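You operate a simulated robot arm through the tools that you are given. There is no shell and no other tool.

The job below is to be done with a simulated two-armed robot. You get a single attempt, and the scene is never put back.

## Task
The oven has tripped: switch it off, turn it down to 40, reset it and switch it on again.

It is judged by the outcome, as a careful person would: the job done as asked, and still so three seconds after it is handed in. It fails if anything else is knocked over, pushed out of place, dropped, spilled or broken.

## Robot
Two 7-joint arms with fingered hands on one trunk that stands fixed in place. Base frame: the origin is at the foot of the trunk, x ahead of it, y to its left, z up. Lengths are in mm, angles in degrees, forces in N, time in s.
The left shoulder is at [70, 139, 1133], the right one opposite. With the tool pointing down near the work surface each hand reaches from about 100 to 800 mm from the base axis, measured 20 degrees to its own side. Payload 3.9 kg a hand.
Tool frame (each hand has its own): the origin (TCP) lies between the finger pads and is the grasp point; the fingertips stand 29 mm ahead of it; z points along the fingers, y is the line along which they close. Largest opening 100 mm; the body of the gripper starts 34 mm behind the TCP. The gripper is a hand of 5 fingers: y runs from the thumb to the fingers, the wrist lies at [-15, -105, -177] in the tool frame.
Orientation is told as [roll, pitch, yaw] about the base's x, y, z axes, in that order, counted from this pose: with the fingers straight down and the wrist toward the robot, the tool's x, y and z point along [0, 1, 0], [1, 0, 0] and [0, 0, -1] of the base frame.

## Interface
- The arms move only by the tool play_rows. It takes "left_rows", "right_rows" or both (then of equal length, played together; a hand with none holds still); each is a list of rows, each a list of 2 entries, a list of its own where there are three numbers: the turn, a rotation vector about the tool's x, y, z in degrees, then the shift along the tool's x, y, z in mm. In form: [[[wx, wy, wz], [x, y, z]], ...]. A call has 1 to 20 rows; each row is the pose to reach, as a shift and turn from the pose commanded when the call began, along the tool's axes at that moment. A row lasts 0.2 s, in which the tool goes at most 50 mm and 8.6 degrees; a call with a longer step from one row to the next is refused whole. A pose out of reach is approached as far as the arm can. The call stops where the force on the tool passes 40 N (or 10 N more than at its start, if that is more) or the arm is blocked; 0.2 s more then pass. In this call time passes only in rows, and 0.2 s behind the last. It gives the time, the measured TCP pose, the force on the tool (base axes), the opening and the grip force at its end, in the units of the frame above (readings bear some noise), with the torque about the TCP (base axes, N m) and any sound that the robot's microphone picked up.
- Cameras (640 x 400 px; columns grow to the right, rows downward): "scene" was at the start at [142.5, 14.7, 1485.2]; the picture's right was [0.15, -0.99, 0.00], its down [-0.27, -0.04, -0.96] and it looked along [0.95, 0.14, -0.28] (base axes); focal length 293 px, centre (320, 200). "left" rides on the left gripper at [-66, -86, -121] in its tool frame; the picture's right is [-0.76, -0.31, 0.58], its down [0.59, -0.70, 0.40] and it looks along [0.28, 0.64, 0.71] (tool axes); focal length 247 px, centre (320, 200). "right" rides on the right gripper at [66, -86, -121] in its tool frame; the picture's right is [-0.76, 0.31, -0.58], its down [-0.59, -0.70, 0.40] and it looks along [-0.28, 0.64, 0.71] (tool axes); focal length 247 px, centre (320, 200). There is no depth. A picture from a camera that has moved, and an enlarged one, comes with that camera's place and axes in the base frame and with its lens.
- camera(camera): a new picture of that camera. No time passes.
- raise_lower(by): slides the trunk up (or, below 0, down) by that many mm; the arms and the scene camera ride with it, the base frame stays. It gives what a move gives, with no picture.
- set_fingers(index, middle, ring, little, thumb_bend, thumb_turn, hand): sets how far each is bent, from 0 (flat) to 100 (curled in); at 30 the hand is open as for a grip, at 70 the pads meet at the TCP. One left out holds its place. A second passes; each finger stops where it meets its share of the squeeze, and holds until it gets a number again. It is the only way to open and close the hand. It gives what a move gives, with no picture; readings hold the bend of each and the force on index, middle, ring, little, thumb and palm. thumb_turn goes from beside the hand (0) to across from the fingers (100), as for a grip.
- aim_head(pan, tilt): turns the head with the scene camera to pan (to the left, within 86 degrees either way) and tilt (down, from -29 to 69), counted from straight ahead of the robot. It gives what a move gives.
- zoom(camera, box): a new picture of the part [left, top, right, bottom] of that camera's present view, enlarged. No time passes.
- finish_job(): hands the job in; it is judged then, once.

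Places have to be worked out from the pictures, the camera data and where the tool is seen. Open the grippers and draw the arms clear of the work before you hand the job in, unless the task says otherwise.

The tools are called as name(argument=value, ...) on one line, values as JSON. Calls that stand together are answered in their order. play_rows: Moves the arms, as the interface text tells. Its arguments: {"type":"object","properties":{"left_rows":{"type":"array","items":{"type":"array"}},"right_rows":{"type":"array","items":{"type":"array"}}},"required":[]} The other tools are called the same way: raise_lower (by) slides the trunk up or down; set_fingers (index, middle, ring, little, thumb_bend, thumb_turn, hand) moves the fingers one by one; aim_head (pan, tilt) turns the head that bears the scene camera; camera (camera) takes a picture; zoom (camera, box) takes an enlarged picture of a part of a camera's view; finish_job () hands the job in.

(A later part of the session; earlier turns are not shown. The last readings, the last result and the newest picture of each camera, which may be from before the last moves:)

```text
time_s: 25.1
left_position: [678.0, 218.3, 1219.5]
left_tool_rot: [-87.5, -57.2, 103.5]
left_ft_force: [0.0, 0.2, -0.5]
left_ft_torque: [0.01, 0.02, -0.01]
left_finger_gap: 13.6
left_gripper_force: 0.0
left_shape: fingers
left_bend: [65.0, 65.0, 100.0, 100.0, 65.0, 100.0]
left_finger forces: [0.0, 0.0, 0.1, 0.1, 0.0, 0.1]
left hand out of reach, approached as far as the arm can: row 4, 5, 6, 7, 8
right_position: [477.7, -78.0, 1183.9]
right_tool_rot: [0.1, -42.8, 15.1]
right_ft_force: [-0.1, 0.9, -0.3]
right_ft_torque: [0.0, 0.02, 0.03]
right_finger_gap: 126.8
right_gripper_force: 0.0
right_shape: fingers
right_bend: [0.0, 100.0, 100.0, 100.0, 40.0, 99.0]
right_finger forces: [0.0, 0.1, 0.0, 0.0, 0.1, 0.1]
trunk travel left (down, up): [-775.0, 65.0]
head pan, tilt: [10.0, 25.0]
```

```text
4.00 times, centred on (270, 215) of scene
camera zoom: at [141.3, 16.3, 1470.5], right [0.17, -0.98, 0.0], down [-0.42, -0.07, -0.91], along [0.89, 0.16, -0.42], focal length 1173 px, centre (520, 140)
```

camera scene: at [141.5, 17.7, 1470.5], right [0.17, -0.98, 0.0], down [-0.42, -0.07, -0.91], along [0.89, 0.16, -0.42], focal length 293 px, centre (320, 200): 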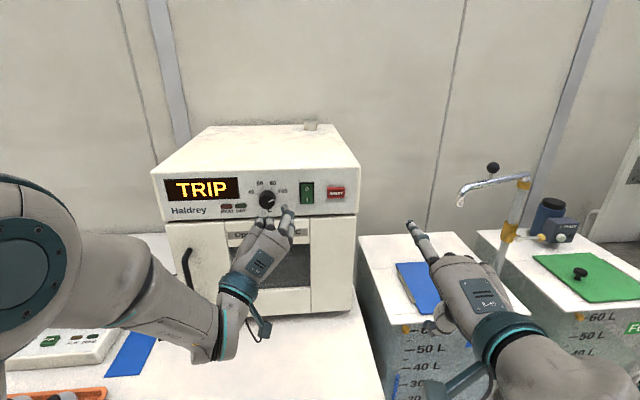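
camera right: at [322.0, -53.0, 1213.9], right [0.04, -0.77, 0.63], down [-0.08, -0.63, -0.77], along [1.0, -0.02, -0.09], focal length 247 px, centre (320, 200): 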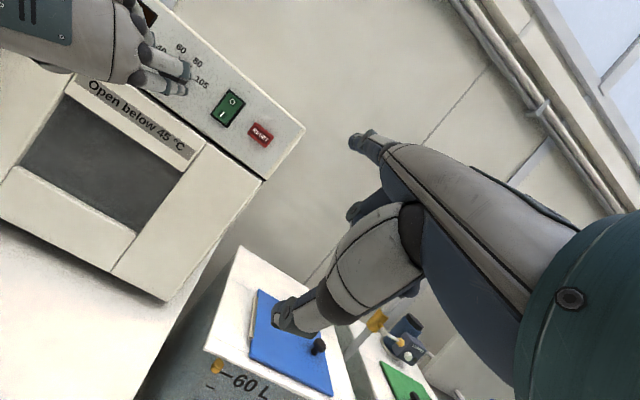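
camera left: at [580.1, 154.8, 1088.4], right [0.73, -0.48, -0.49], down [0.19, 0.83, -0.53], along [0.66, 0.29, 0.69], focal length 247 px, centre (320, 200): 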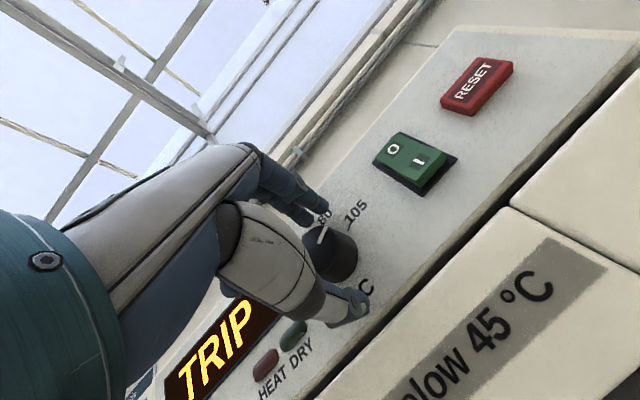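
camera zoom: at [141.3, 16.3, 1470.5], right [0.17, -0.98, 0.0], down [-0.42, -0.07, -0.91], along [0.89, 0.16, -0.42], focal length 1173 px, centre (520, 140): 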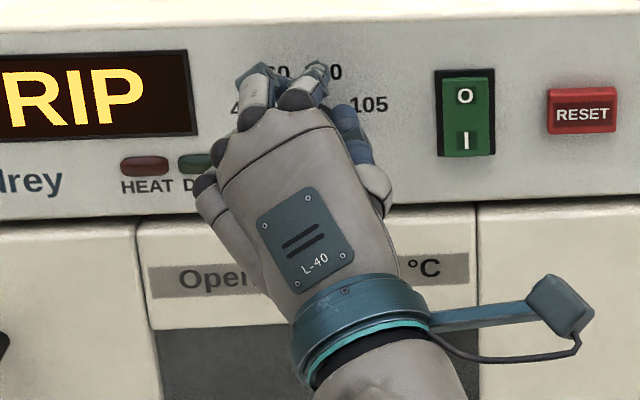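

The arm reached its limit around -5°, and the fingers slid up off the knob; nothing is being gripped now. I'll back straight out along the tool axis and check where the pointer ended up.

play_rows(left_rows=[[[0, 0, 0], [0, 0, -12]], [[0, 0, 0], [0, 0, -24]], [[0, 0, 0], [0, 0, -40]], [[0, 0, 0], [0, 0, -60]]])

camera(camera="left")

zoom(camera="right", box=[80, 0, 304, 140])

camera(camera="scene")

```text
time_s: 26.1
left_position: [619.2, 201.8, 1219.9]
left_tool_rot: [-90.2, -56.9, 105.1]
left_ft_force: [0.1, 0.3, 1.0]
left_ft_torque: [-0.01, -0.02, 0.0]
left_finger_gap: 13.6
left_gripper_force: 0.1
left_shape: fingers
left_bend: [65.0, 65.0, 100.0, 100.0, 65.0, 100.0]
left_finger forces: [0.1, 0.1, 0.0, 0.1, 0.0, 0.0]
left hand out of reach, approached as far as the arm can: row 1, 2
right_position: [478.3, -77.9, 1183.1]
right_tool_rot: [0.0, -42.9, 15.2]
right_ft_force: [-0.3, -0.8, 0.0]
right_ft_torque: [-0.01, 0.0, 0.03]
right_finger_gap: 126.8
right_gripper_force: 0.1
right_shape: fingers
right_bend: [0.0, 100.0, 100.0, 100.0, 40.0, 99.0]
right_finger forces: [0.0, 0.0, 0.1, 0.0, 0.1, 0.0]
trunk travel left (down, up): [-775.0, 65.0]
head pan, tilt: [10.0, 25.0]
```

```text
taken
camera left: at [529.5, 71.7, 1182.2], right [0.76, -0.63, 0.16], down [0.36, 0.21, -0.91], along [0.54, 0.75, 0.38], focal length 247 px, centre (320, 200)
```

left: 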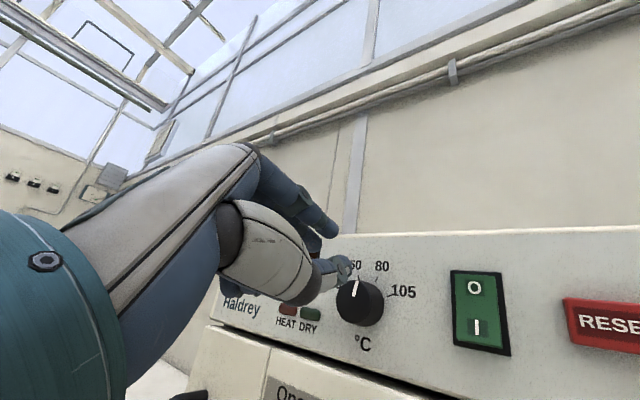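

```text
2.86 times, centred on (192, 70) of right
camera zoom: at [321.4, -51.8, 1214.1], right [0.04, -0.77, 0.63], down [-0.08, -0.63, -0.77], along [1.0, -0.02, -0.09], focal length 706 px, centre (686, 571)
```

zoom: 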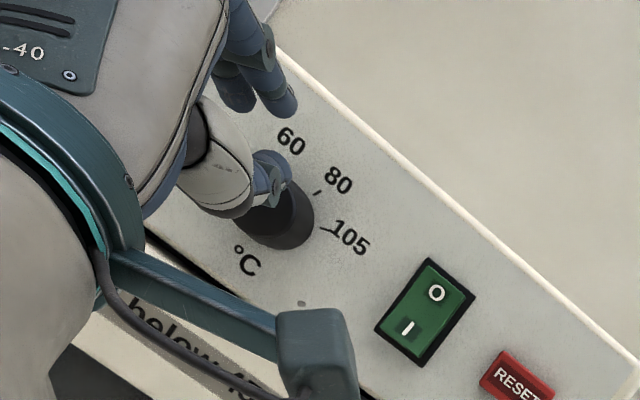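

```text
taken
camera scene: at [140.4, 16.6, 1470.6], right [0.17, -0.98, 0.0], down [-0.42, -0.07, -0.91], along [0.89, 0.16, -0.42], focal length 293 px, centre (320, 200)
```

scene: 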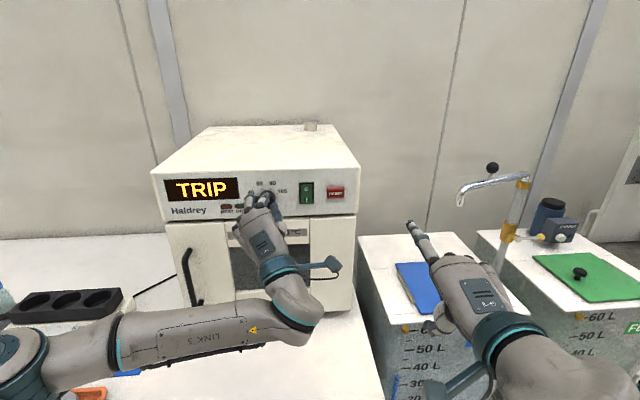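

The knob did turn: the pointer is now near the top of the scale. I'll zoom to measure it.

zoom(camera="left", box=[310, 240, 438, 360])

zoom(camera="scene", box=[235, 165, 315, 225])

```text
3.33 times, centred on (374, 300) of left
camera zoom: at [529.5, 71.7, 1182.2], right [0.76, -0.63, 0.16], down [0.36, 0.21, -0.91], along [0.54, 0.75, 0.38], focal length 823 px, centre (140, -133)
```

zoom: 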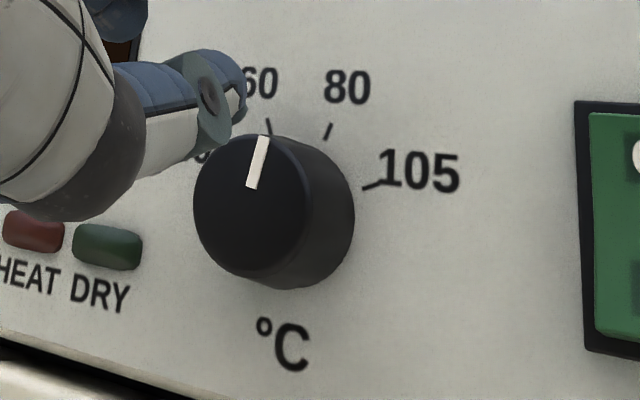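

```text
6.67 times, centred on (275, 195) of scene
camera zoom: at [140.4, 16.6, 1470.6], right [0.17, -0.98, 0.0], down [-0.42, -0.07, -0.91], along [0.89, 0.16, -0.42], focal length 1956 px, centre (620, 233)
```

zoom: 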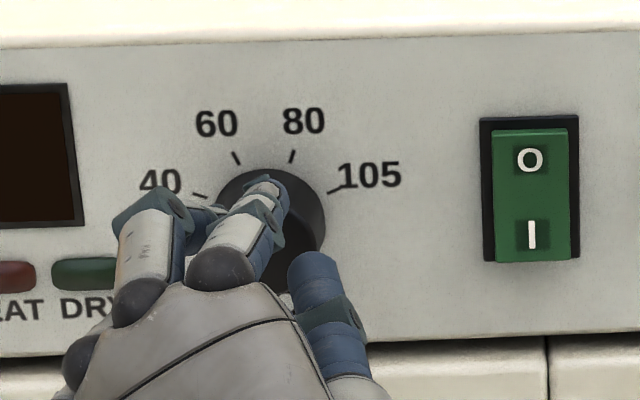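

By fitting the scale ticks, the pointer is now at about 75 °C (roughly 60° turned, about 70° more to go). When the arm ran short it drifted upward, so lowering the trunk should give the left arm more range this way; I'll lower it 80 mm.

raise_lower(by=-80)

camera(camera="scene")

camera(camera="left")

```text
time_s: 27.2
left_position: [622.1, 202.9, 1139.3]
left_tool_rot: [-90.1, -57.0, 105.1]
left_ft_force: [-1.0, 0.6, 0.4]
left_ft_torque: [0.03, -0.02, 0.01]
left_finger_gap: 13.5
left_gripper_force: 0.1
left_shape: fingers
left_bend: [65.0, 65.0, 100.0, 100.0, 65.0, 100.0]
left_finger forces: [0.1, 0.0, 0.0, 0.1, 0.0, 0.0]
right_position: [477.8, -78.4, 1103.5]
right_tool_rot: [0.0, -42.8, 15.2]
right_ft_force: [0.0, -0.5, -0.1]
right_ft_torque: [-0.02, -0.02, -0.01]
right_finger_gap: 126.7
right_gripper_force: 0.1
right_shape: fingers
right_bend: [0.0, 100.0, 100.0, 100.0, 40.0, 99.0]
right_finger forces: [0.0, 0.0, 0.0, 0.1, 0.1, 0.0]
trunk travel left (down, up): [-695.0, 145.0]
head pan, tilt: [10.0, 25.0]
```

```text
taken
camera scene: at [140.7, 16.6, 1390.6], right [0.17, -0.98, 0.0], down [-0.42, -0.07, -0.91], along [0.89, 0.16, -0.42], focal length 293 px, centre (320, 200)
```

scene: 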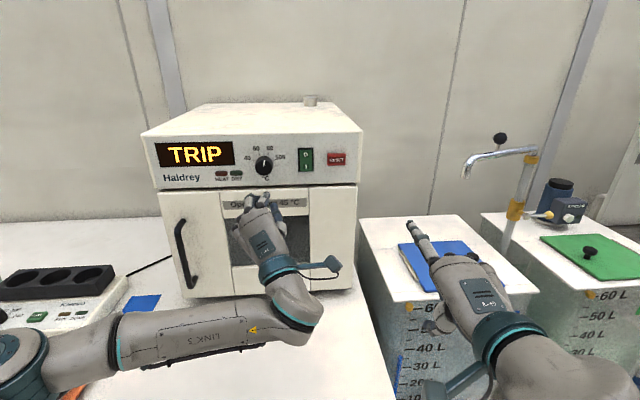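

```text
taken
camera left: at [530.0, 71.8, 1102.1], right [0.76, -0.63, 0.16], down [0.36, 0.21, -0.91], along [0.54, 0.75, 0.38], focal length 247 px, centre (320, 200)
```

left: 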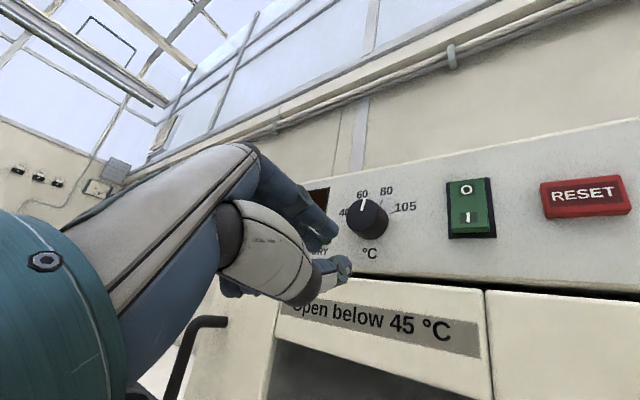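

The scene camera now sees the knob free; I'll zoom for a more exact pointer reading.

zoom(camera="scene", box=[232, 136, 296, 196])

zoom(camera="left", box=[320, 170, 420, 270])

```text
6.67 times, centred on (264, 166) of scene
camera zoom: at [140.7, 16.6, 1390.6], right [0.17, -0.98, 0.0], down [-0.42, -0.07, -0.91], along [0.89, 0.16, -0.42], focal length 1956 px, centre (693, 427)
```

zoom: 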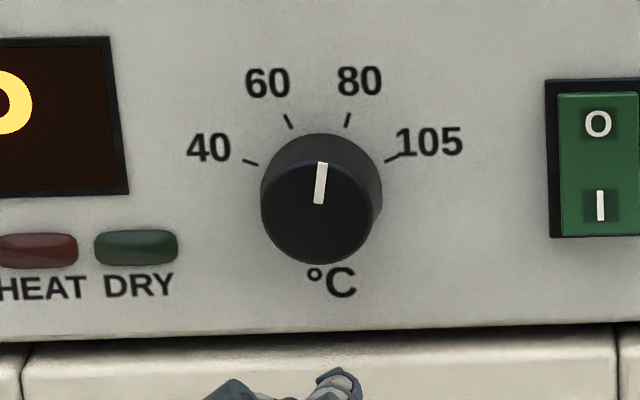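

```text
4.00 times, centred on (370, 220) of left
camera zoom: at [530.0, 71.8, 1102.1], right [0.76, -0.63, 0.16], down [0.36, 0.21, -0.91], along [0.54, 0.75, 0.38], focal length 988 px, centre (120, 120)
```

zoom: 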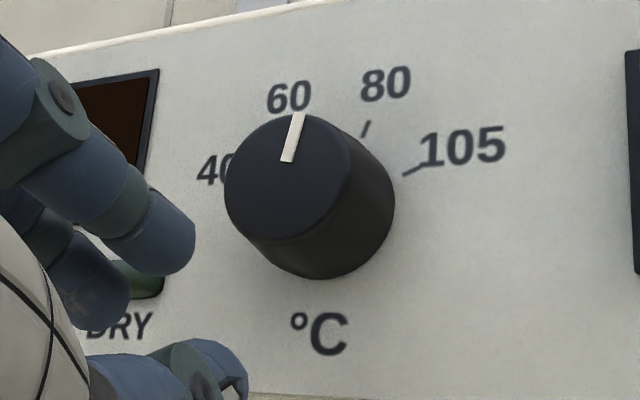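

The pointer reads about 75 °C, so roughly 70° remain. I'll reopen the left fingers and bring the hand back in front of the knob at about +12°.

set_fingers(hand="left", index=45, middle=45, thumb_bend=45, thumb_turn=98)

play_rows(left_rows=[[[0, 0, 7.5], [-3.2, 8, 3]], [[0, 0, 15], [-6.4, 16, 6]], [[0, 0, 22.5], [-9.5, 24, 10]], [[0, 0, 30], [-12.7, 32, 13]], [[0, 0, 37.5], [-15.9, 40, 16]], [[0, 0, 45], [-19.1, 47.8, 19.9]]])

camera(camera="left")

camera(camera="scene")

```text
time_s: 28.2
left_position: [621.7, 203.8, 1138.5]
left_tool_rot: [-90.0, -57.0, 105.0]
left_ft_force: [0.6, 0.2, -0.1]
left_ft_torque: [0.0, 0.0, 0.0]
left_finger_gap: 62.3
left_gripper_force: 0.1
left_shape: fingers
left_bend: [45.0, 45.0, 100.0, 100.0, 45.0, 98.0]
left_finger forces: [0.0, 0.1, 0.0, 0.1, 0.1, 0.1]
right_position: [477.8, -77.9, 1103.9]
right_tool_rot: [0.0, -42.8, 15.0]
right_ft_force: [-0.2, -0.2, 0.3]
right_ft_torque: [0.04, 0.01, 0.0]
right_finger_gap: 126.8
right_gripper_force: 0.0
right_shape: fingers
right_bend: [0.0, 100.0, 100.0, 100.0, 40.0, 99.0]
right_finger forces: [0.0, 0.1, 0.1, 0.1, 0.0, 0.1]
trunk travel left (down, up): [-695.0, 145.0]
head pan, tilt: [10.0, 25.0]
```

```text
time_s: 29.6
left_position: [636.7, 217.5, 1189.9]
left_tool_rot: [90.3, -77.9, -75.4]
left_ft_force: [-0.4, 1.0, 0.1]
left_ft_torque: [-0.03, 0.01, 0.01]
left_finger_gap: 62.2
left_gripper_force: 0.1
left_shape: fingers
left_bend: [45.0, 45.0, 100.0, 100.0, 45.0, 97.0]
left_finger forces: [0.1, 0.0, 0.0, 0.0, 0.0, 0.0]
right_position: [477.0, -79.0, 1103.7]
right_tool_rot: [0.1, -42.8, 15.1]
right_ft_force: [-0.6, 0.3, 0.9]
right_ft_torque: [0.03, -0.02, 0.01]
right_finger_gap: 127.2
right_gripper_force: 0.0
right_shape: fingers
right_bend: [0.0, 100.0, 100.0, 100.0, 40.0, 99.0]
right_finger forces: [0.0, 0.0, 0.0, 0.0, 0.1, 0.0]
trunk travel left (down, up): [-695.0, 145.0]
head pan, tilt: [10.0, 25.0]
```

```text
taken
camera left: at [532.3, 139.2, 1091.1], right [0.73, -0.5, -0.46], down [0.2, 0.8, -0.56], along [0.65, 0.32, 0.69], focal length 247 px, centre (320, 200)
```

left: 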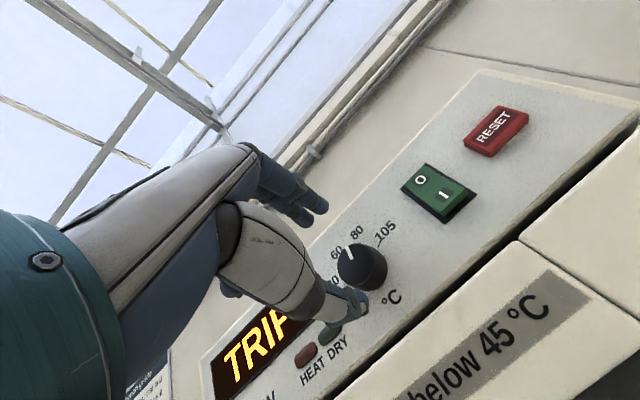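

```text
taken
camera scene: at [140.1, 15.4, 1390.6], right [0.17, -0.98, 0.0], down [-0.42, -0.07, -0.91], along [0.89, 0.16, -0.42], focal length 293 px, centre (320, 200)
```

scene: 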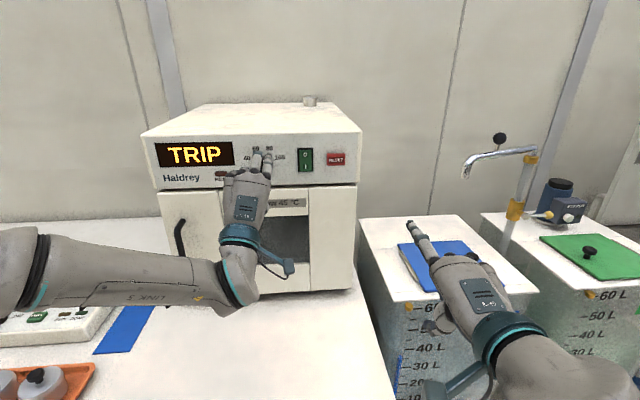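

Before gripping again, I'll rehearse the counter-clockwise turn in free air just short of the knob, to see how far the arm can rotate at this trunk height.

play_rows(left_rows=[[[0, 0, 0], [0, 0, 17]], [[0, 0, -8], [0, 0, 17]], [[0, 0, -16], [0, 0, 17]], [[0, 0, -24], [0, 0, 17]], [[0, 0, -32], [0, 0, 17]], [[0, 0, -40], [0, 0, 17]], [[0, 0, -48], [0, 0, 17]], [[0, 0, -56], [0, 0, 17]], [[0, 0, -64], [0, 0, 17]], [[0, 0, -72], [0, 0, 17]], [[0, 0, -80], [0, 0, 17]]])

camera(camera="scene")

camera(camera="left")

```text
time_s: 32.0
left_position: [643.8, 234.4, 1219.8]
left_tool_rot: [-88.4, -22.5, 103.9]
left_ft_force: [0.6, -0.9, -0.1]
left_ft_torque: [-0.01, -0.01, 0.01]
left_finger_gap: 62.3
left_gripper_force: 0.0
left_shape: fingers
left_bend: [45.0, 45.0, 100.0, 100.0, 45.0, 97.0]
left_finger forces: [0.1, 0.0, 0.0, 0.0, 0.0, 0.1]
left hand out of reach, approached as far as the arm can: row 10, 11
right_position: [477.0, -77.6, 1103.3]
right_tool_rot: [0.1, -42.8, 15.1]
right_ft_force: [1.0, 0.3, -0.2]
right_ft_torque: [-0.01, -0.02, 0.03]
right_finger_gap: 127.0
right_gripper_force: 0.1
right_shape: fingers
right_bend: [0.0, 100.0, 100.0, 100.0, 40.0, 99.0]
right_finger forces: [0.0, 0.0, 0.0, 0.0, 0.0, 0.1]
trunk travel left (down, up): [-695.0, 145.0]
head pan, tilt: [10.0, 25.0]
```

```text
taken
camera scene: at [141.0, 16.5, 1390.5], right [0.17, -0.98, 0.0], down [-0.42, -0.07, -0.91], along [0.89, 0.16, -0.42], focal length 293 px, centre (320, 200)
```

scene: 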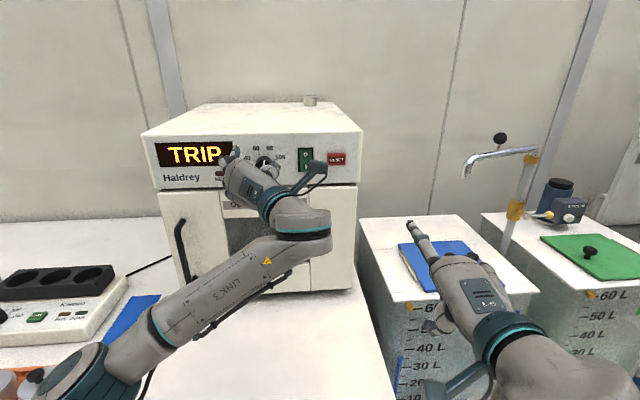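

```text
taken
camera left: at [552.2, 101.5, 1249.7], right [0.72, -0.41, 0.57], down [0.47, -0.32, -0.82], along [0.51, 0.86, -0.04], focal length 247 px, centre (320, 200)
```

left: 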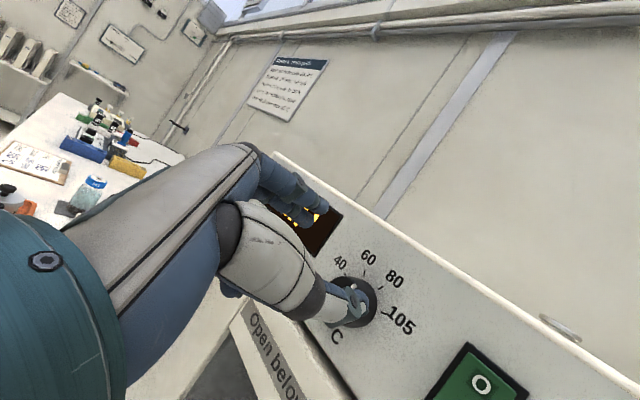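

With the trunk 80 mm lower the arm now reaches about -52°; it still drifts upward past that, so lowering a bit more should extend the range. I'll lower another 50 mm.

raise_lower(by=-50)

camera(camera="left")

```text
time_s: 32.9
left_position: [642.1, 233.7, 1170.9]
left_tool_rot: [-88.6, -22.4, 104.0]
left_ft_force: [0.3, 0.3, 0.9]
left_ft_torque: [0.01, -0.02, 0.0]
left_finger_gap: 62.1
left_gripper_force: 0.1
left_shape: fingers
left_bend: [45.0, 45.0, 100.0, 100.0, 45.0, 97.0]
left_finger forces: [0.0, 0.0, 0.1, 0.1, 0.1, 0.0]
right_position: [478.0, -77.2, 1054.7]
right_tool_rot: [0.0, -42.8, 15.2]
right_ft_force: [-0.2, 0.0, -0.1]
right_ft_torque: [0.01, 0.0, 0.01]
right_finger_gap: 127.1
right_gripper_force: 0.1
right_shape: fingers
right_bend: [0.0, 100.0, 100.0, 100.0, 40.0, 99.0]
right_finger forces: [0.0, 0.1, 0.0, 0.0, 0.1, 0.0]
trunk travel left (down, up): [-645.0, 195.0]
head pan, tilt: [10.0, 25.0]
```

```text
taken
camera left: at [551.7, 101.1, 1199.9], right [0.71, -0.41, 0.57], down [0.47, -0.32, -0.82], along [0.51, 0.86, -0.03], focal length 247 px, centre (320, 200)
```

left: 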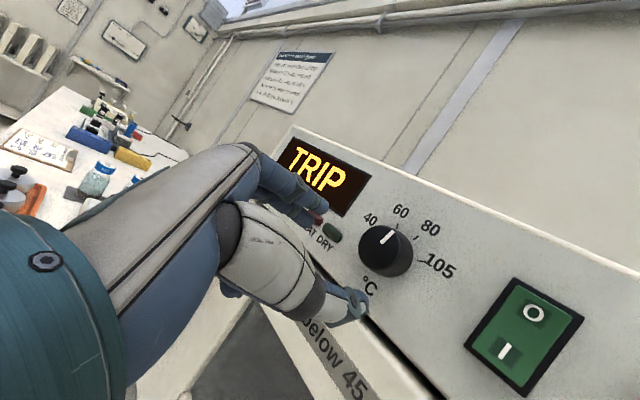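

I'll swing the hand back to about +8° at the standoff in front of the knob, checking that this end of the range is still reachable.

play_rows(left_rows=[[[0, 0, 7.5], [-2.3, -0.6, -0.7]], [[0, 0, 15], [-4.6, -1.3, -1.5]], [[0, 0, 22.5], [-6.9, -1.9, -2.2]], [[0, 0, 30], [-9.2, -2.5, -3]], [[0, 0, 37.5], [-11.5, -3.2, -3.7]], [[0, 0, 45], [-13.8, -3.8, -4.4]], [[0, 0, 52.5], [-16.1, -4.4, -5.2]], [[0, 0, 60], [-18.4, -5, -5.9]], [[0, 0, 67.5], [-20.7, -5.7, -6.7]], [[0, 0, 75.5], [-23, -6.3, -7.4]]])

camera(camera="left")

camera(camera="scene")

```text
time_s: 35.1
left_position: [638.8, 217.3, 1190.5]
left_tool_rot: [80.9, -81.7, -66.6]
left_ft_force: [-0.4, 0.1, 0.2]
left_ft_torque: [-0.02, 0.04, 0.06]
left_finger_gap: 62.1
left_gripper_force: 0.1
left_shape: fingers
left_bend: [45.0, 45.0, 100.0, 100.0, 45.0, 97.0]
left_finger forces: [0.0, 0.0, 0.0, 0.0, 0.0, 0.0]
right_position: [477.4, -79.6, 1053.5]
right_tool_rot: [0.0, -42.9, 15.1]
right_ft_force: [0.0, -0.5, -0.3]
right_ft_torque: [0.02, 0.0, 0.02]
right_finger_gap: 127.1
right_gripper_force: 0.0
right_shape: fingers
right_bend: [0.0, 100.0, 100.0, 100.0, 40.0, 99.0]
right_finger forces: [0.1, 0.0, 0.0, 0.0, 0.0, 0.1]
trunk travel left (down, up): [-645.0, 195.0]
head pan, tilt: [10.0, 25.0]
```

```text
taken
camera left: at [533.0, 133.4, 1097.8], right [0.73, -0.54, -0.42], down [0.2, 0.76, -0.62], along [0.66, 0.37, 0.66], focal length 247 px, centre (320, 200)
```

left: 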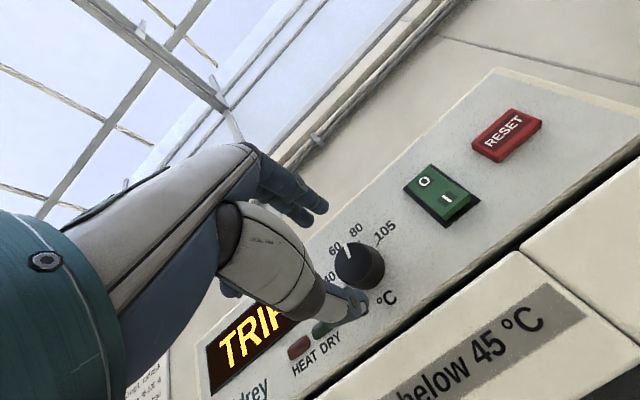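

```text
taken
camera scene: at [140.0, 15.4, 1340.6], right [0.17, -0.98, 0.0], down [-0.42, -0.07, -0.91], along [0.89, 0.16, -0.42], focal length 293 px, centre (320, 200)
```

scene: 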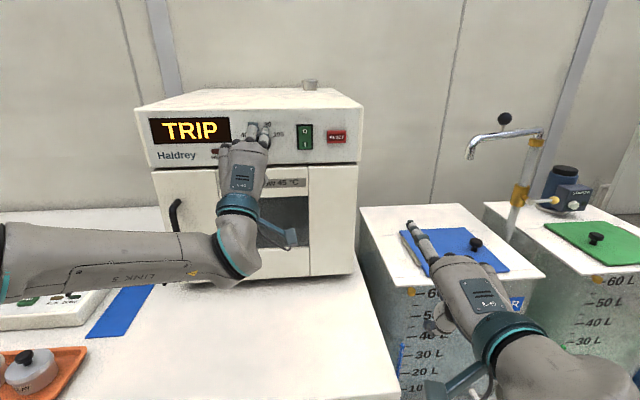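

The whole span back to +8° is reachable. The tool axis has picked up a 1.3° droop, which I'll correct; first I'll check the centring on the knob.

play_rows(left_rows=[[[-1.3, 0.6, 0], [0, 0, 0]]])

zoom(camera="left", box=[300, 210, 428, 310])

```text
time_s: 35.5
left_position: [640.9, 217.3, 1188.2]
left_tool_rot: [90.0, -82.1, -75.2]
left_ft_force: [1.0, -1.1, 0.4]
left_ft_torque: [-0.02, -0.02, 0.02]
left_finger_gap: 62.2
left_gripper_force: 0.1
left_shape: fingers
left_bend: [45.0, 45.0, 100.0, 100.0, 45.0, 97.0]
left_finger forces: [0.1, 0.0, 0.0, 0.0, 0.1, 0.0]
right_position: [478.0, -78.7, 1053.5]
right_tool_rot: [0.1, -42.8, 15.2]
right_ft_force: [-0.5, -0.8, 0.7]
right_ft_torque: [-0.03, 0.01, -0.03]
right_finger_gap: 127.1
right_gripper_force: 0.1
right_shape: fingers
right_bend: [0.0, 100.0, 100.0, 100.0, 40.0, 99.0]
right_finger forces: [0.0, 0.0, 0.0, 0.0, 0.0, 0.0]
trunk travel left (down, up): [-645.0, 195.0]
head pan, tilt: [10.0, 25.0]
```

```text
4.00 times, centred on (364, 260) of left
camera zoom: at [536.5, 133.4, 1093.9], right [0.74, -0.54, -0.41], down [0.21, 0.76, -0.61], along [0.64, 0.37, 0.67], focal length 988 px, centre (144, -40)
```

zoom: 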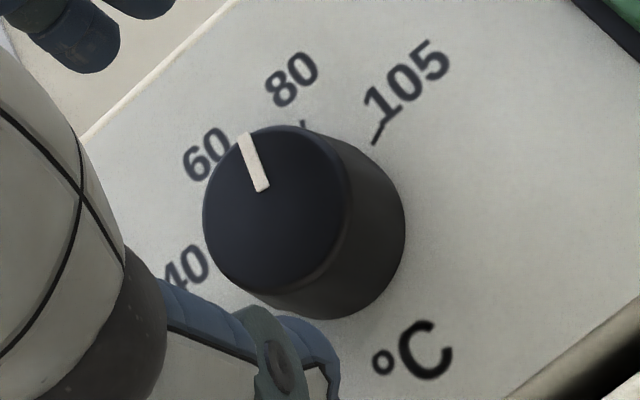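

Centring is good (knob at tool ≈ (2, 1)). I'll move in 49 mm around the knob again.

play_rows(left_rows=[[[0, 0, 0], [0.7, 1, 12]], [[0, 0, 0], [0.7, 1, 24]], [[0, 0, 0], [0.7, 1, 36]], [[0, 0, 0], [0.7, 1, 43]], [[0, 0, 0], [0.7, 1, 49]]])

zoom(camera="left", box=[270, 170, 398, 340])

zoom(camera="scene", box=[190, 90, 350, 190])

```text
time_s: 36.7
left_position: [688.2, 229.4, 1189.4]
left_tool_rot: [90.0, -82.1, -75.1]
left_ft_force: [0.2, -0.2, -0.3]
left_ft_torque: [0.01, 0.0, -0.01]
left_finger_gap: 62.2
left_gripper_force: 0.1
left_shape: fingers
left_bend: [45.0, 45.0, 100.0, 100.0, 45.0, 97.0]
left_finger forces: [0.0, 0.0, 0.1, 0.0, 0.0, 0.1]
right_position: [477.7, -78.1, 1053.1]
right_tool_rot: [0.1, -42.8, 15.1]
right_ft_force: [0.2, -0.3, -0.4]
right_ft_torque: [-0.03, 0.04, 0.02]
right_finger_gap: 127.3
right_gripper_force: 0.1
right_shape: fingers
right_bend: [0.0, 100.0, 100.0, 100.0, 40.0, 99.0]
right_finger forces: [0.0, 0.0, 0.0, 0.1, 0.0, 0.2]
trunk travel left (down, up): [-645.0, 195.0]
head pan, tilt: [10.0, 25.0]
```

```text
2.35 times, centred on (334, 255) of left
camera zoom: at [584.2, 146.0, 1095.4], right [0.74, -0.54, -0.41], down [0.21, 0.76, -0.61], along [0.64, 0.37, 0.67], focal length 581 px, centre (287, 71)
```

zoom: 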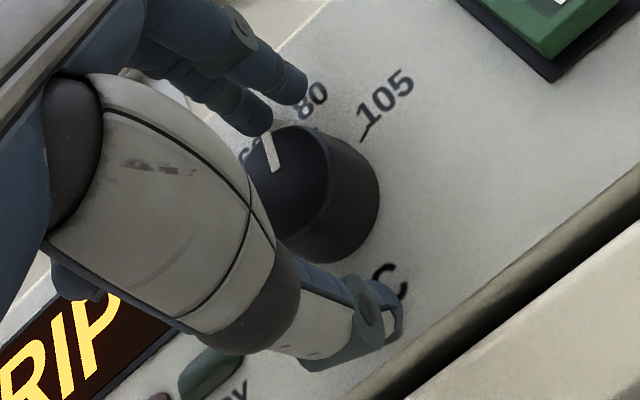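

```text
4.00 times, centred on (270, 140) of scene
camera zoom: at [141.1, 16.5, 1340.5], right [0.17, -0.98, 0.0], down [-0.42, -0.07, -0.91], along [0.89, 0.16, -0.42], focal length 1173 px, centre (520, 440)
```

zoom: 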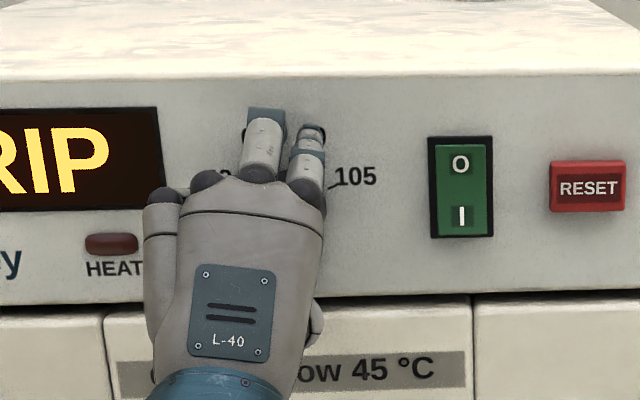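

The fingers straddle the knob with no contact. I'll close the grip again.

set_fingers(hand="left", index=65, middle=65, thumb_bend=65)

```text
time_s: 37.7
left_position: [687.8, 229.5, 1191.5]
left_tool_rot: [90.4, -82.1, -75.6]
left_ft_force: [1.4, 0.0, 3.0]
left_ft_torque: [0.02, -0.05, 0.0]
left_finger_gap: 29.9
left_gripper_force: 7.3
left_shape: fingers
left_bend: [60.0, 61.0, 100.0, 100.0, 60.0, 99.0]
left_finger forces: [5.3, 3.6, 0.0, 0.1, 5.4, 0.0]
right_position: [478.2, -78.1, 1054.7]
right_tool_rot: [0.0, -42.9, 15.1]
right_ft_force: [-0.2, 1.3, 0.9]
right_ft_torque: [0.0, 0.01, 0.01]
right_finger_gap: 127.1
right_gripper_force: 0.1
right_shape: fingers
right_bend: [0.0, 100.0, 100.0, 100.0, 40.0, 99.0]
right_finger forces: [0.0, 0.1, 0.0, 0.1, 0.1, 0.1]
trunk travel left (down, up): [-645.0, 195.0]
head pan, tilt: [10.0, 25.0]
```

The grip holds at about 5 N per digit. I'll turn counter-clockwise 49° in small steps and then check the pointer.

play_rows(left_rows=[[[0, 0, -7], [0, 0, 0]], [[0, 0, -14], [0, 0, 0]], [[0, 0, -21], [0, 0, 0]], [[0, 0, -28], [0, 0, 0]], [[0, 0, -35], [0, 0, 0]], [[0, 0, -42], [0, 0, 0]], [[0, 0, -49], [0, 0, 0]]])

zoom(camera="left", box=[270, 170, 398, 340])

zoom(camera="scene", box=[190, 90, 350, 190])

camera(camera="right")

```text
time_s: 39.3
left_position: [686.1, 230.2, 1191.2]
left_tool_rot: [-89.9, -48.8, 104.9]
left_ft_force: [2.7, 0.9, 5.2]
left_ft_torque: [0.04, -0.1, -0.01]
left_finger_gap: 29.6
left_gripper_force: 7.0
left_shape: fingers
left_bend: [59.0, 61.0, 100.0, 100.0, 61.0, 99.0]
left_finger forces: [6.2, 2.8, 0.0, 0.0, 4.8, 0.1]
right_position: [477.2, -77.7, 1053.3]
right_tool_rot: [0.0, -42.8, 15.0]
right_ft_force: [0.0, 0.1, 0.6]
right_ft_torque: [-0.02, 0.01, 0.0]
right_finger_gap: 127.0
right_gripper_force: 0.0
right_shape: fingers
right_bend: [0.0, 100.0, 100.0, 100.0, 40.0, 99.0]
right_finger forces: [0.0, 0.0, 0.0, 0.1, 0.0, 0.1]
trunk travel left (down, up): [-645.0, 195.0]
head pan, tilt: [10.0, 25.0]
```

```text
2.35 times, centred on (334, 255) of left
camera zoom: at [596.4, 96.3, 1168.5], right [0.76, -0.6, 0.27], down [0.39, 0.08, -0.92], along [0.53, 0.8, 0.3], focal length 581 px, centre (287, 71)
```

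zoom: 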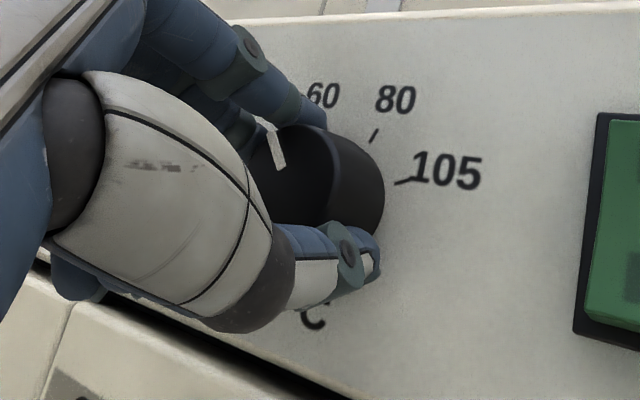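

```text
4.00 times, centred on (270, 140) of scene
camera zoom: at [140.4, 16.4, 1340.6], right [0.17, -0.98, 0.0], down [-0.42, -0.07, -0.91], along [0.89, 0.16, -0.42], focal length 1173 px, centre (520, 440)
```

zoom: 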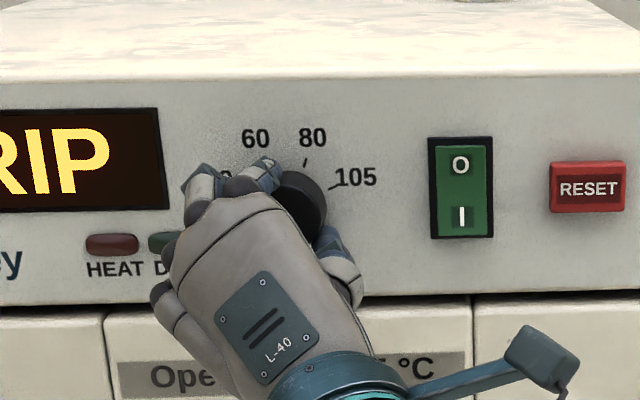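

```text
taken
camera right: at [321.5, -52.0, 1084.1], right [0.04, -0.77, 0.63], down [-0.08, -0.63, -0.77], along [1.0, -0.02, -0.09], focal length 247 px, centre (320, 200)
```

right: 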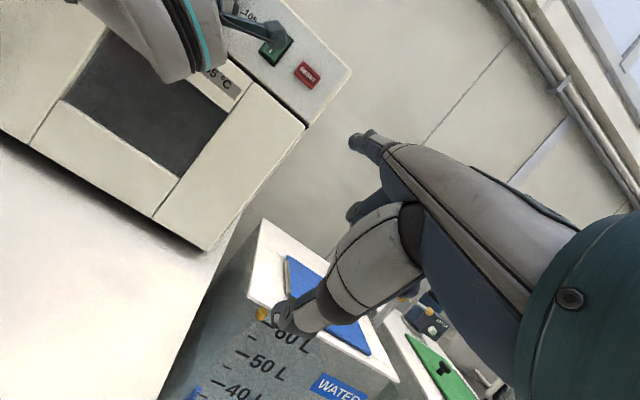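

The grip held and the knob followed the hand (the pointer is unchanged relative to the hand camera), so it should be near 51 °C now. I'll turn about 19° further.

play_rows(left_rows=[[[0, 0, -5], [0, 0, 0]], [[0, 0, -10], [0, 0, 0]], [[0, 0, -15], [0, 0, 0]], [[0, 0, -19], [0, 0, 0]]])

camera(camera="left")

zoom(camera="left", box=[270, 170, 398, 340])

zoom(camera="scene", box=[190, 90, 350, 190])

```text
time_s: 40.3
left_position: [685.9, 232.7, 1189.5]
left_tool_rot: [-90.2, -29.8, 104.9]
left_ft_force: [2.7, 4.2, 6.4]
left_ft_torque: [0.03, -0.15, 0.09]
left_finger_gap: 29.9
left_gripper_force: 7.3
left_shape: fingers
left_bend: [58.0, 61.0, 100.0, 100.0, 61.0, 98.0]
left_finger forces: [6.8, 3.0, 0.0, 0.1, 4.6, 0.0]
right_position: [476.7, -77.7, 1054.1]
right_tool_rot: [-0.2, -42.8, 15.1]
right_ft_force: [0.3, 0.3, 0.2]
right_ft_torque: [0.01, 0.01, 0.0]
right_finger_gap: 126.9
right_gripper_force: 0.0
right_shape: fingers
right_bend: [0.0, 100.0, 100.0, 100.0, 40.0, 99.0]
right_finger forces: [0.1, 0.1, 0.1, 0.0, 0.0, 0.0]
trunk travel left (down, up): [-645.0, 195.0]
head pan, tilt: [10.0, 25.0]
```

```text
taken
camera left: at [596.4, 95.4, 1203.2], right [0.72, -0.47, 0.5], down [0.47, -0.2, -0.86], along [0.51, 0.86, 0.07], focal length 247 px, centre (320, 200)
```

left: 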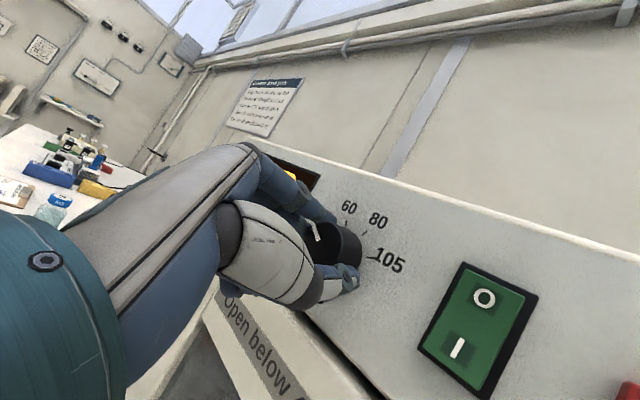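

```text
2.35 times, centred on (334, 255) of left
camera zoom: at [596.4, 95.4, 1203.2], right [0.72, -0.47, 0.5], down [0.47, -0.2, -0.86], along [0.51, 0.86, 0.07], focal length 581 px, centre (287, 71)
```

zoom: 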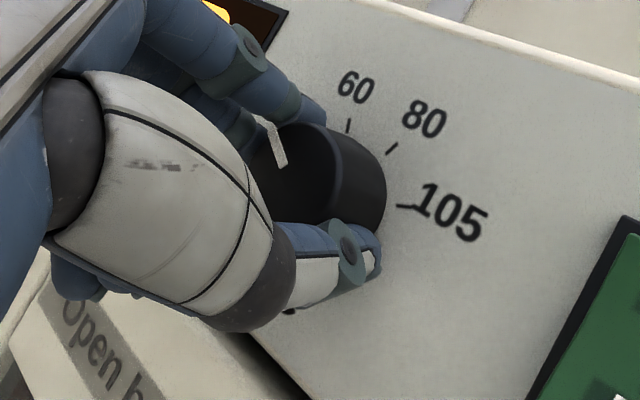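

```text
4.00 times, centred on (270, 140) of scene
camera zoom: at [140.3, 17.0, 1340.6], right [0.17, -0.98, 0.0], down [-0.42, -0.07, -0.91], along [0.89, 0.16, -0.42], focal length 1173 px, centre (520, 440)
```

zoom: 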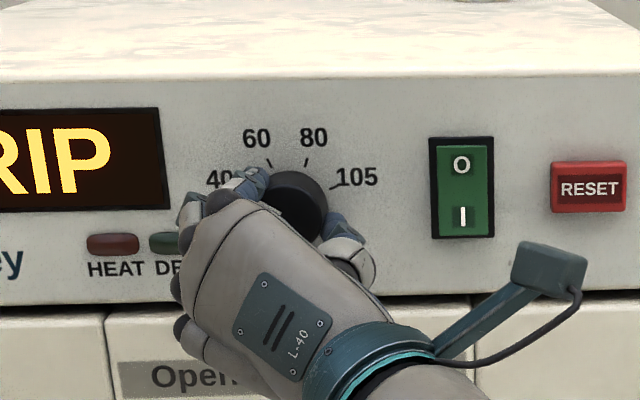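

Refitting the scale geometry shows the ticks evenly spaced at ±22.5° and ±67.5°, so 40 lies at -67.5°; the pointer should now be around -58 to -60°. I'll turn another 8°, then release and measure.

play_rows(left_rows=[[[0, 0, -4], [0, 0, 0]], [[0, 0, -8], [0, 0, 0]]])

zoom(camera="left", box=[270, 170, 398, 340])

zoom(camera="scene", box=[230, 100, 310, 150])

```text
time_s: 40.9
left_position: [686.1, 233.7, 1195.5]
left_tool_rot: [-89.2, -22.2, 104.2]
left_ft_force: [0.6, -0.2, -7.7]
left_ft_torque: [-0.03, 0.17, -0.06]
left_finger_gap: 29.8
left_gripper_force: 6.6
left_shape: fingers
left_bend: [62.0, 62.0, 100.0, 100.0, 59.0, 100.0]
left_finger forces: [2.3, 3.2, 0.0, 0.0, 7.3, 0.0]
left hand out of reach, approached as far as the arm can: row 2
right_position: [478.5, -77.0, 1052.7]
right_tool_rot: [0.0, -42.7, 15.1]
right_ft_force: [-0.6, -0.2, 0.8]
right_ft_torque: [0.01, 0.01, 0.0]
right_finger_gap: 126.9
right_gripper_force: 0.0
right_shape: fingers
right_bend: [0.0, 100.0, 100.0, 100.0, 40.0, 99.0]
right_finger forces: [0.0, 0.0, 0.0, 0.1, 0.0, 0.0]
trunk travel left (down, up): [-645.0, 195.0]
head pan, tilt: [10.0, 25.0]
```

```text
2.35 times, centred on (334, 255) of left
camera zoom: at [595.2, 101.1, 1224.7], right [0.71, -0.4, 0.58], down [0.48, -0.32, -0.82], along [0.51, 0.86, -0.03], focal length 581 px, centre (287, 71)
```

zoom: 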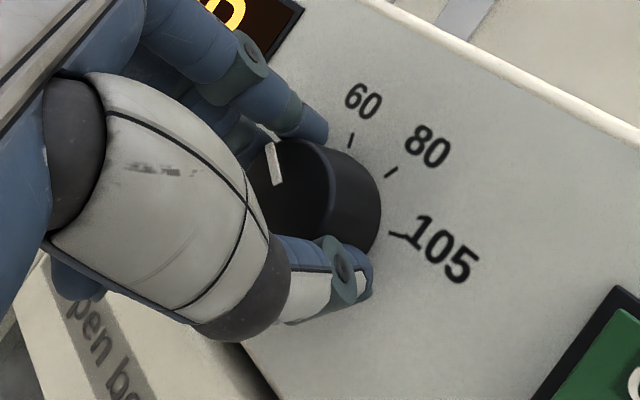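

```text
8.00 times, centred on (270, 125) of scene
camera zoom: at [142.5, 16.9, 1340.1], right [0.17, -0.98, 0.0], down [-0.42, -0.07, -0.91], along [0.89, 0.16, -0.42], focal length 2347 px, centre (720, 800)
```

zoom: 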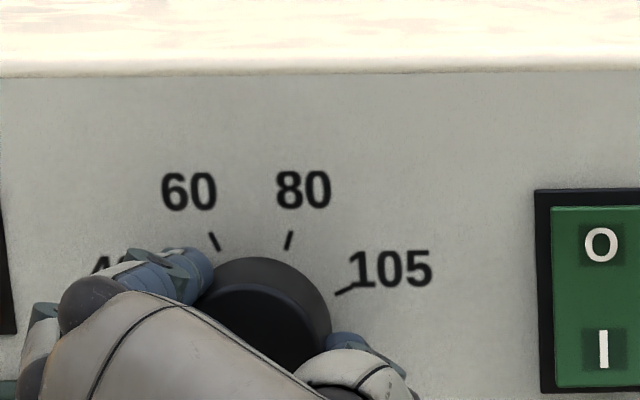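

The last few degrees slipped as the arm ran out of reach, leaving the pointer at roughly -60°. I'll open the fingers and back out to measure it directly.

set_fingers(hand="left", index=45, middle=45, thumb_bend=45)

play_rows(left_rows=[[[0, 0, 0], [0, 0, -15]], [[0, 0, 0], [0, 0, -32]], [[0, 0, 0], [0, 0, -50]], [[0, 0, 0], [30, 0, -70]], [[0, 0, 0], [60, 0, -70]]])

camera(camera="scene")

camera(camera="left")

```text
time_s: 41.9
left_position: [685.4, 234.5, 1198.2]
left_tool_rot: [-89.5, -22.0, 104.4]
left_ft_force: [0.0, -0.4, 0.0]
left_ft_torque: [0.0, 0.0, 0.04]
left_finger_gap: 62.1
left_gripper_force: 0.0
left_shape: fingers
left_bend: [45.0, 45.0, 100.0, 100.0, 45.0, 97.0]
left_finger forces: [0.0, 0.0, 0.0, 0.1, 0.1, 0.1]
right_position: [478.2, -78.4, 1054.8]
right_tool_rot: [0.0, -42.8, 15.1]
right_ft_force: [-0.7, -0.7, 0.4]
right_ft_torque: [0.0, -0.01, -0.02]
right_finger_gap: 126.9
right_gripper_force: 0.0
right_shape: fingers
right_bend: [0.0, 100.0, 100.0, 100.0, 40.0, 99.0]
right_finger forces: [0.0, 0.0, 0.1, 0.0, 0.1, 0.1]
trunk travel left (down, up): [-645.0, 195.0]
head pan, tilt: [10.0, 25.0]
```

```text
time_s: 43.1
left_position: [604.3, 244.2, 1158.1]
left_tool_rot: [-89.4, -22.2, 104.3]
left_ft_force: [-0.3, 1.2, -0.5]
left_ft_torque: [0.03, -0.01, -0.04]
left_finger_gap: 62.2
left_gripper_force: 0.0
left_shape: fingers
left_bend: [45.0, 45.0, 100.0, 100.0, 45.0, 97.0]
left_finger forces: [0.0, 0.0, 0.0, 0.0, 0.0, 0.0]
left hand out of reach, approached as far as the arm can: row 5
right_position: [477.9, -76.8, 1054.1]
right_tool_rot: [-0.1, -42.8, 15.2]
right_ft_force: [0.1, 0.7, -0.2]
right_ft_torque: [0.0, -0.01, 0.02]
right_finger_gap: 126.8
right_gripper_force: 0.0
right_shape: fingers
right_bend: [0.0, 100.0, 100.0, 100.0, 40.0, 99.0]
right_finger forces: [0.0, 0.0, 0.1, 0.0, 0.1, 0.1]
trunk travel left (down, up): [-645.0, 195.0]
head pan, tilt: [10.0, 25.0]
```

```text
taken
camera scene: at [140.6, 17.2, 1340.6], right [0.17, -0.98, 0.0], down [-0.42, -0.07, -0.91], along [0.89, 0.16, -0.42], focal length 293 px, centre (320, 200)
```

scene: 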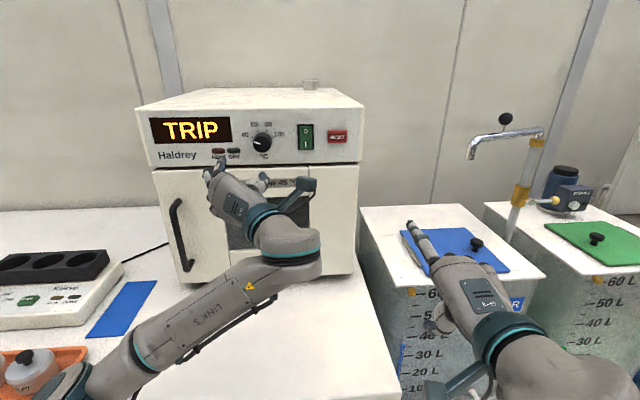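

```text
taken
camera left: at [512.3, 111.5, 1188.4], right [0.71, -0.4, 0.58], down [0.49, -0.32, -0.81], along [0.51, 0.86, -0.03], focal length 247 px, centre (320, 200)
```

left: 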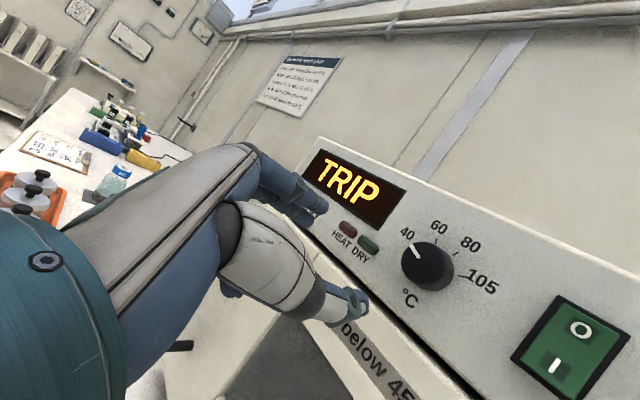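

The knob is in plain view of the scene camera now. I'll zoom in from both cameras to measure the pointer against the 40 tick.

zoom(camera="scene", box=[232, 112, 296, 172])

zoom(camera="left", box=[380, 210, 508, 310])

```text
6.67 times, centred on (264, 142) of scene
camera zoom: at [140.6, 17.2, 1340.6], right [0.17, -0.98, 0.0], down [-0.42, -0.07, -0.91], along [0.89, 0.16, -0.42], focal length 1956 px, centre (693, 587)
```

zoom: 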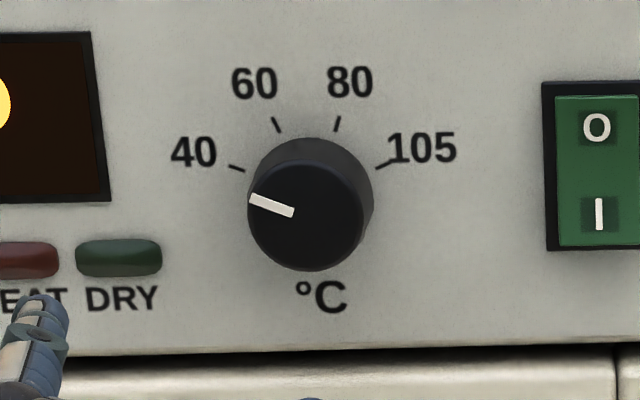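

```text
4.00 times, centred on (444, 260) of left
camera zoom: at [512.3, 111.5, 1188.4], right [0.71, -0.4, 0.58], down [0.49, -0.32, -0.81], along [0.51, 0.86, -0.03], focal length 988 px, centre (-176, -40)
```

zoom: 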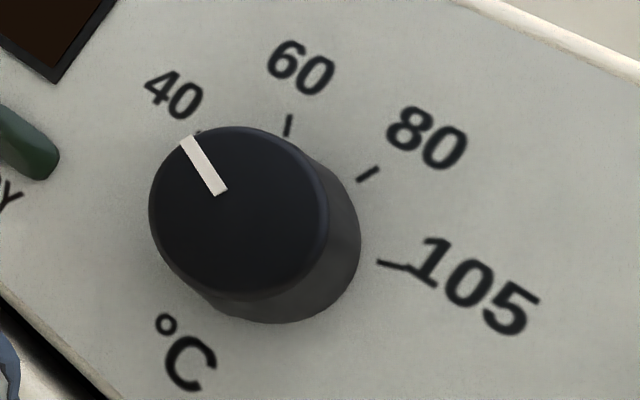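

The pointer measures -69 to -70° against the 40 tick at -67.5°, so the dial is set at 40 within about 1 °C. Now I'll draw the left hand away: back and to the left while un-rotating it.

play_rows(left_rows=[[[0, 0, 0], [0, 3, -15]], [[0, 0, 7.5], [0.5, 11, -25]], [[0, 0, 15], [1.2, 19, -32]], [[0, 0, 22.5], [2, 27, -37]], [[0, 0, 30], [2.7, 35, -41]], [[0, 0, 37.5], [3.4, 43, -44]], [[0, 0, 45], [4.1, 51, -47]], [[0, 0, 52.5], [4.8, 59, -47]], [[0, 0, 60], [5.4, 66, -47]], [[0, 0, 67.5], [6.1, 73.8, -47]]])

camera(camera="scene")

```text
time_s: 45.3
left_position: [566.6, 267.7, 1171.6]
left_tool_rot: [-89.1, -89.5, 104.3]
left_ft_force: [-0.9, 0.7, 0.3]
left_ft_torque: [0.01, -0.03, 0.03]
left_finger_gap: 62.4
left_gripper_force: 0.0
left_shape: fingers
left_bend: [45.0, 45.0, 100.0, 100.0, 45.0, 97.0]
left_finger forces: [0.0, 0.1, 0.0, 0.1, 0.0, 0.0]
left hand out of reach, approached as far as the arm can: row 9, 10
right_position: [480.0, -78.8, 1053.6]
right_tool_rot: [0.1, -42.7, 15.0]
right_ft_force: [0.7, 0.0, 0.1]
right_ft_torque: [-0.01, -0.01, 0.05]
right_finger_gap: 127.1
right_gripper_force: 0.0
right_shape: fingers
right_bend: [0.0, 100.0, 100.0, 100.0, 40.0, 99.0]
right_finger forces: [0.0, 0.1, 0.0, 0.0, 0.0, 0.0]
trunk travel left (down, up): [-645.0, 195.0]
head pan, tilt: [10.0, 25.0]
```

```text
taken
camera scene: at [142.9, 15.2, 1340.2], right [0.17, -0.98, 0.0], down [-0.42, -0.07, -0.91], along [0.89, 0.16, -0.42], focal length 293 px, centre (320, 200)
```

scene: 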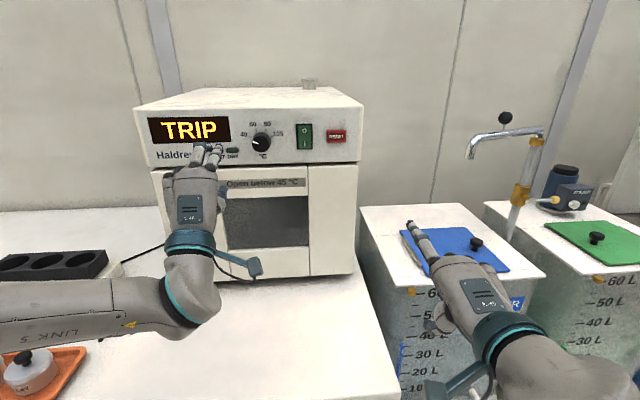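

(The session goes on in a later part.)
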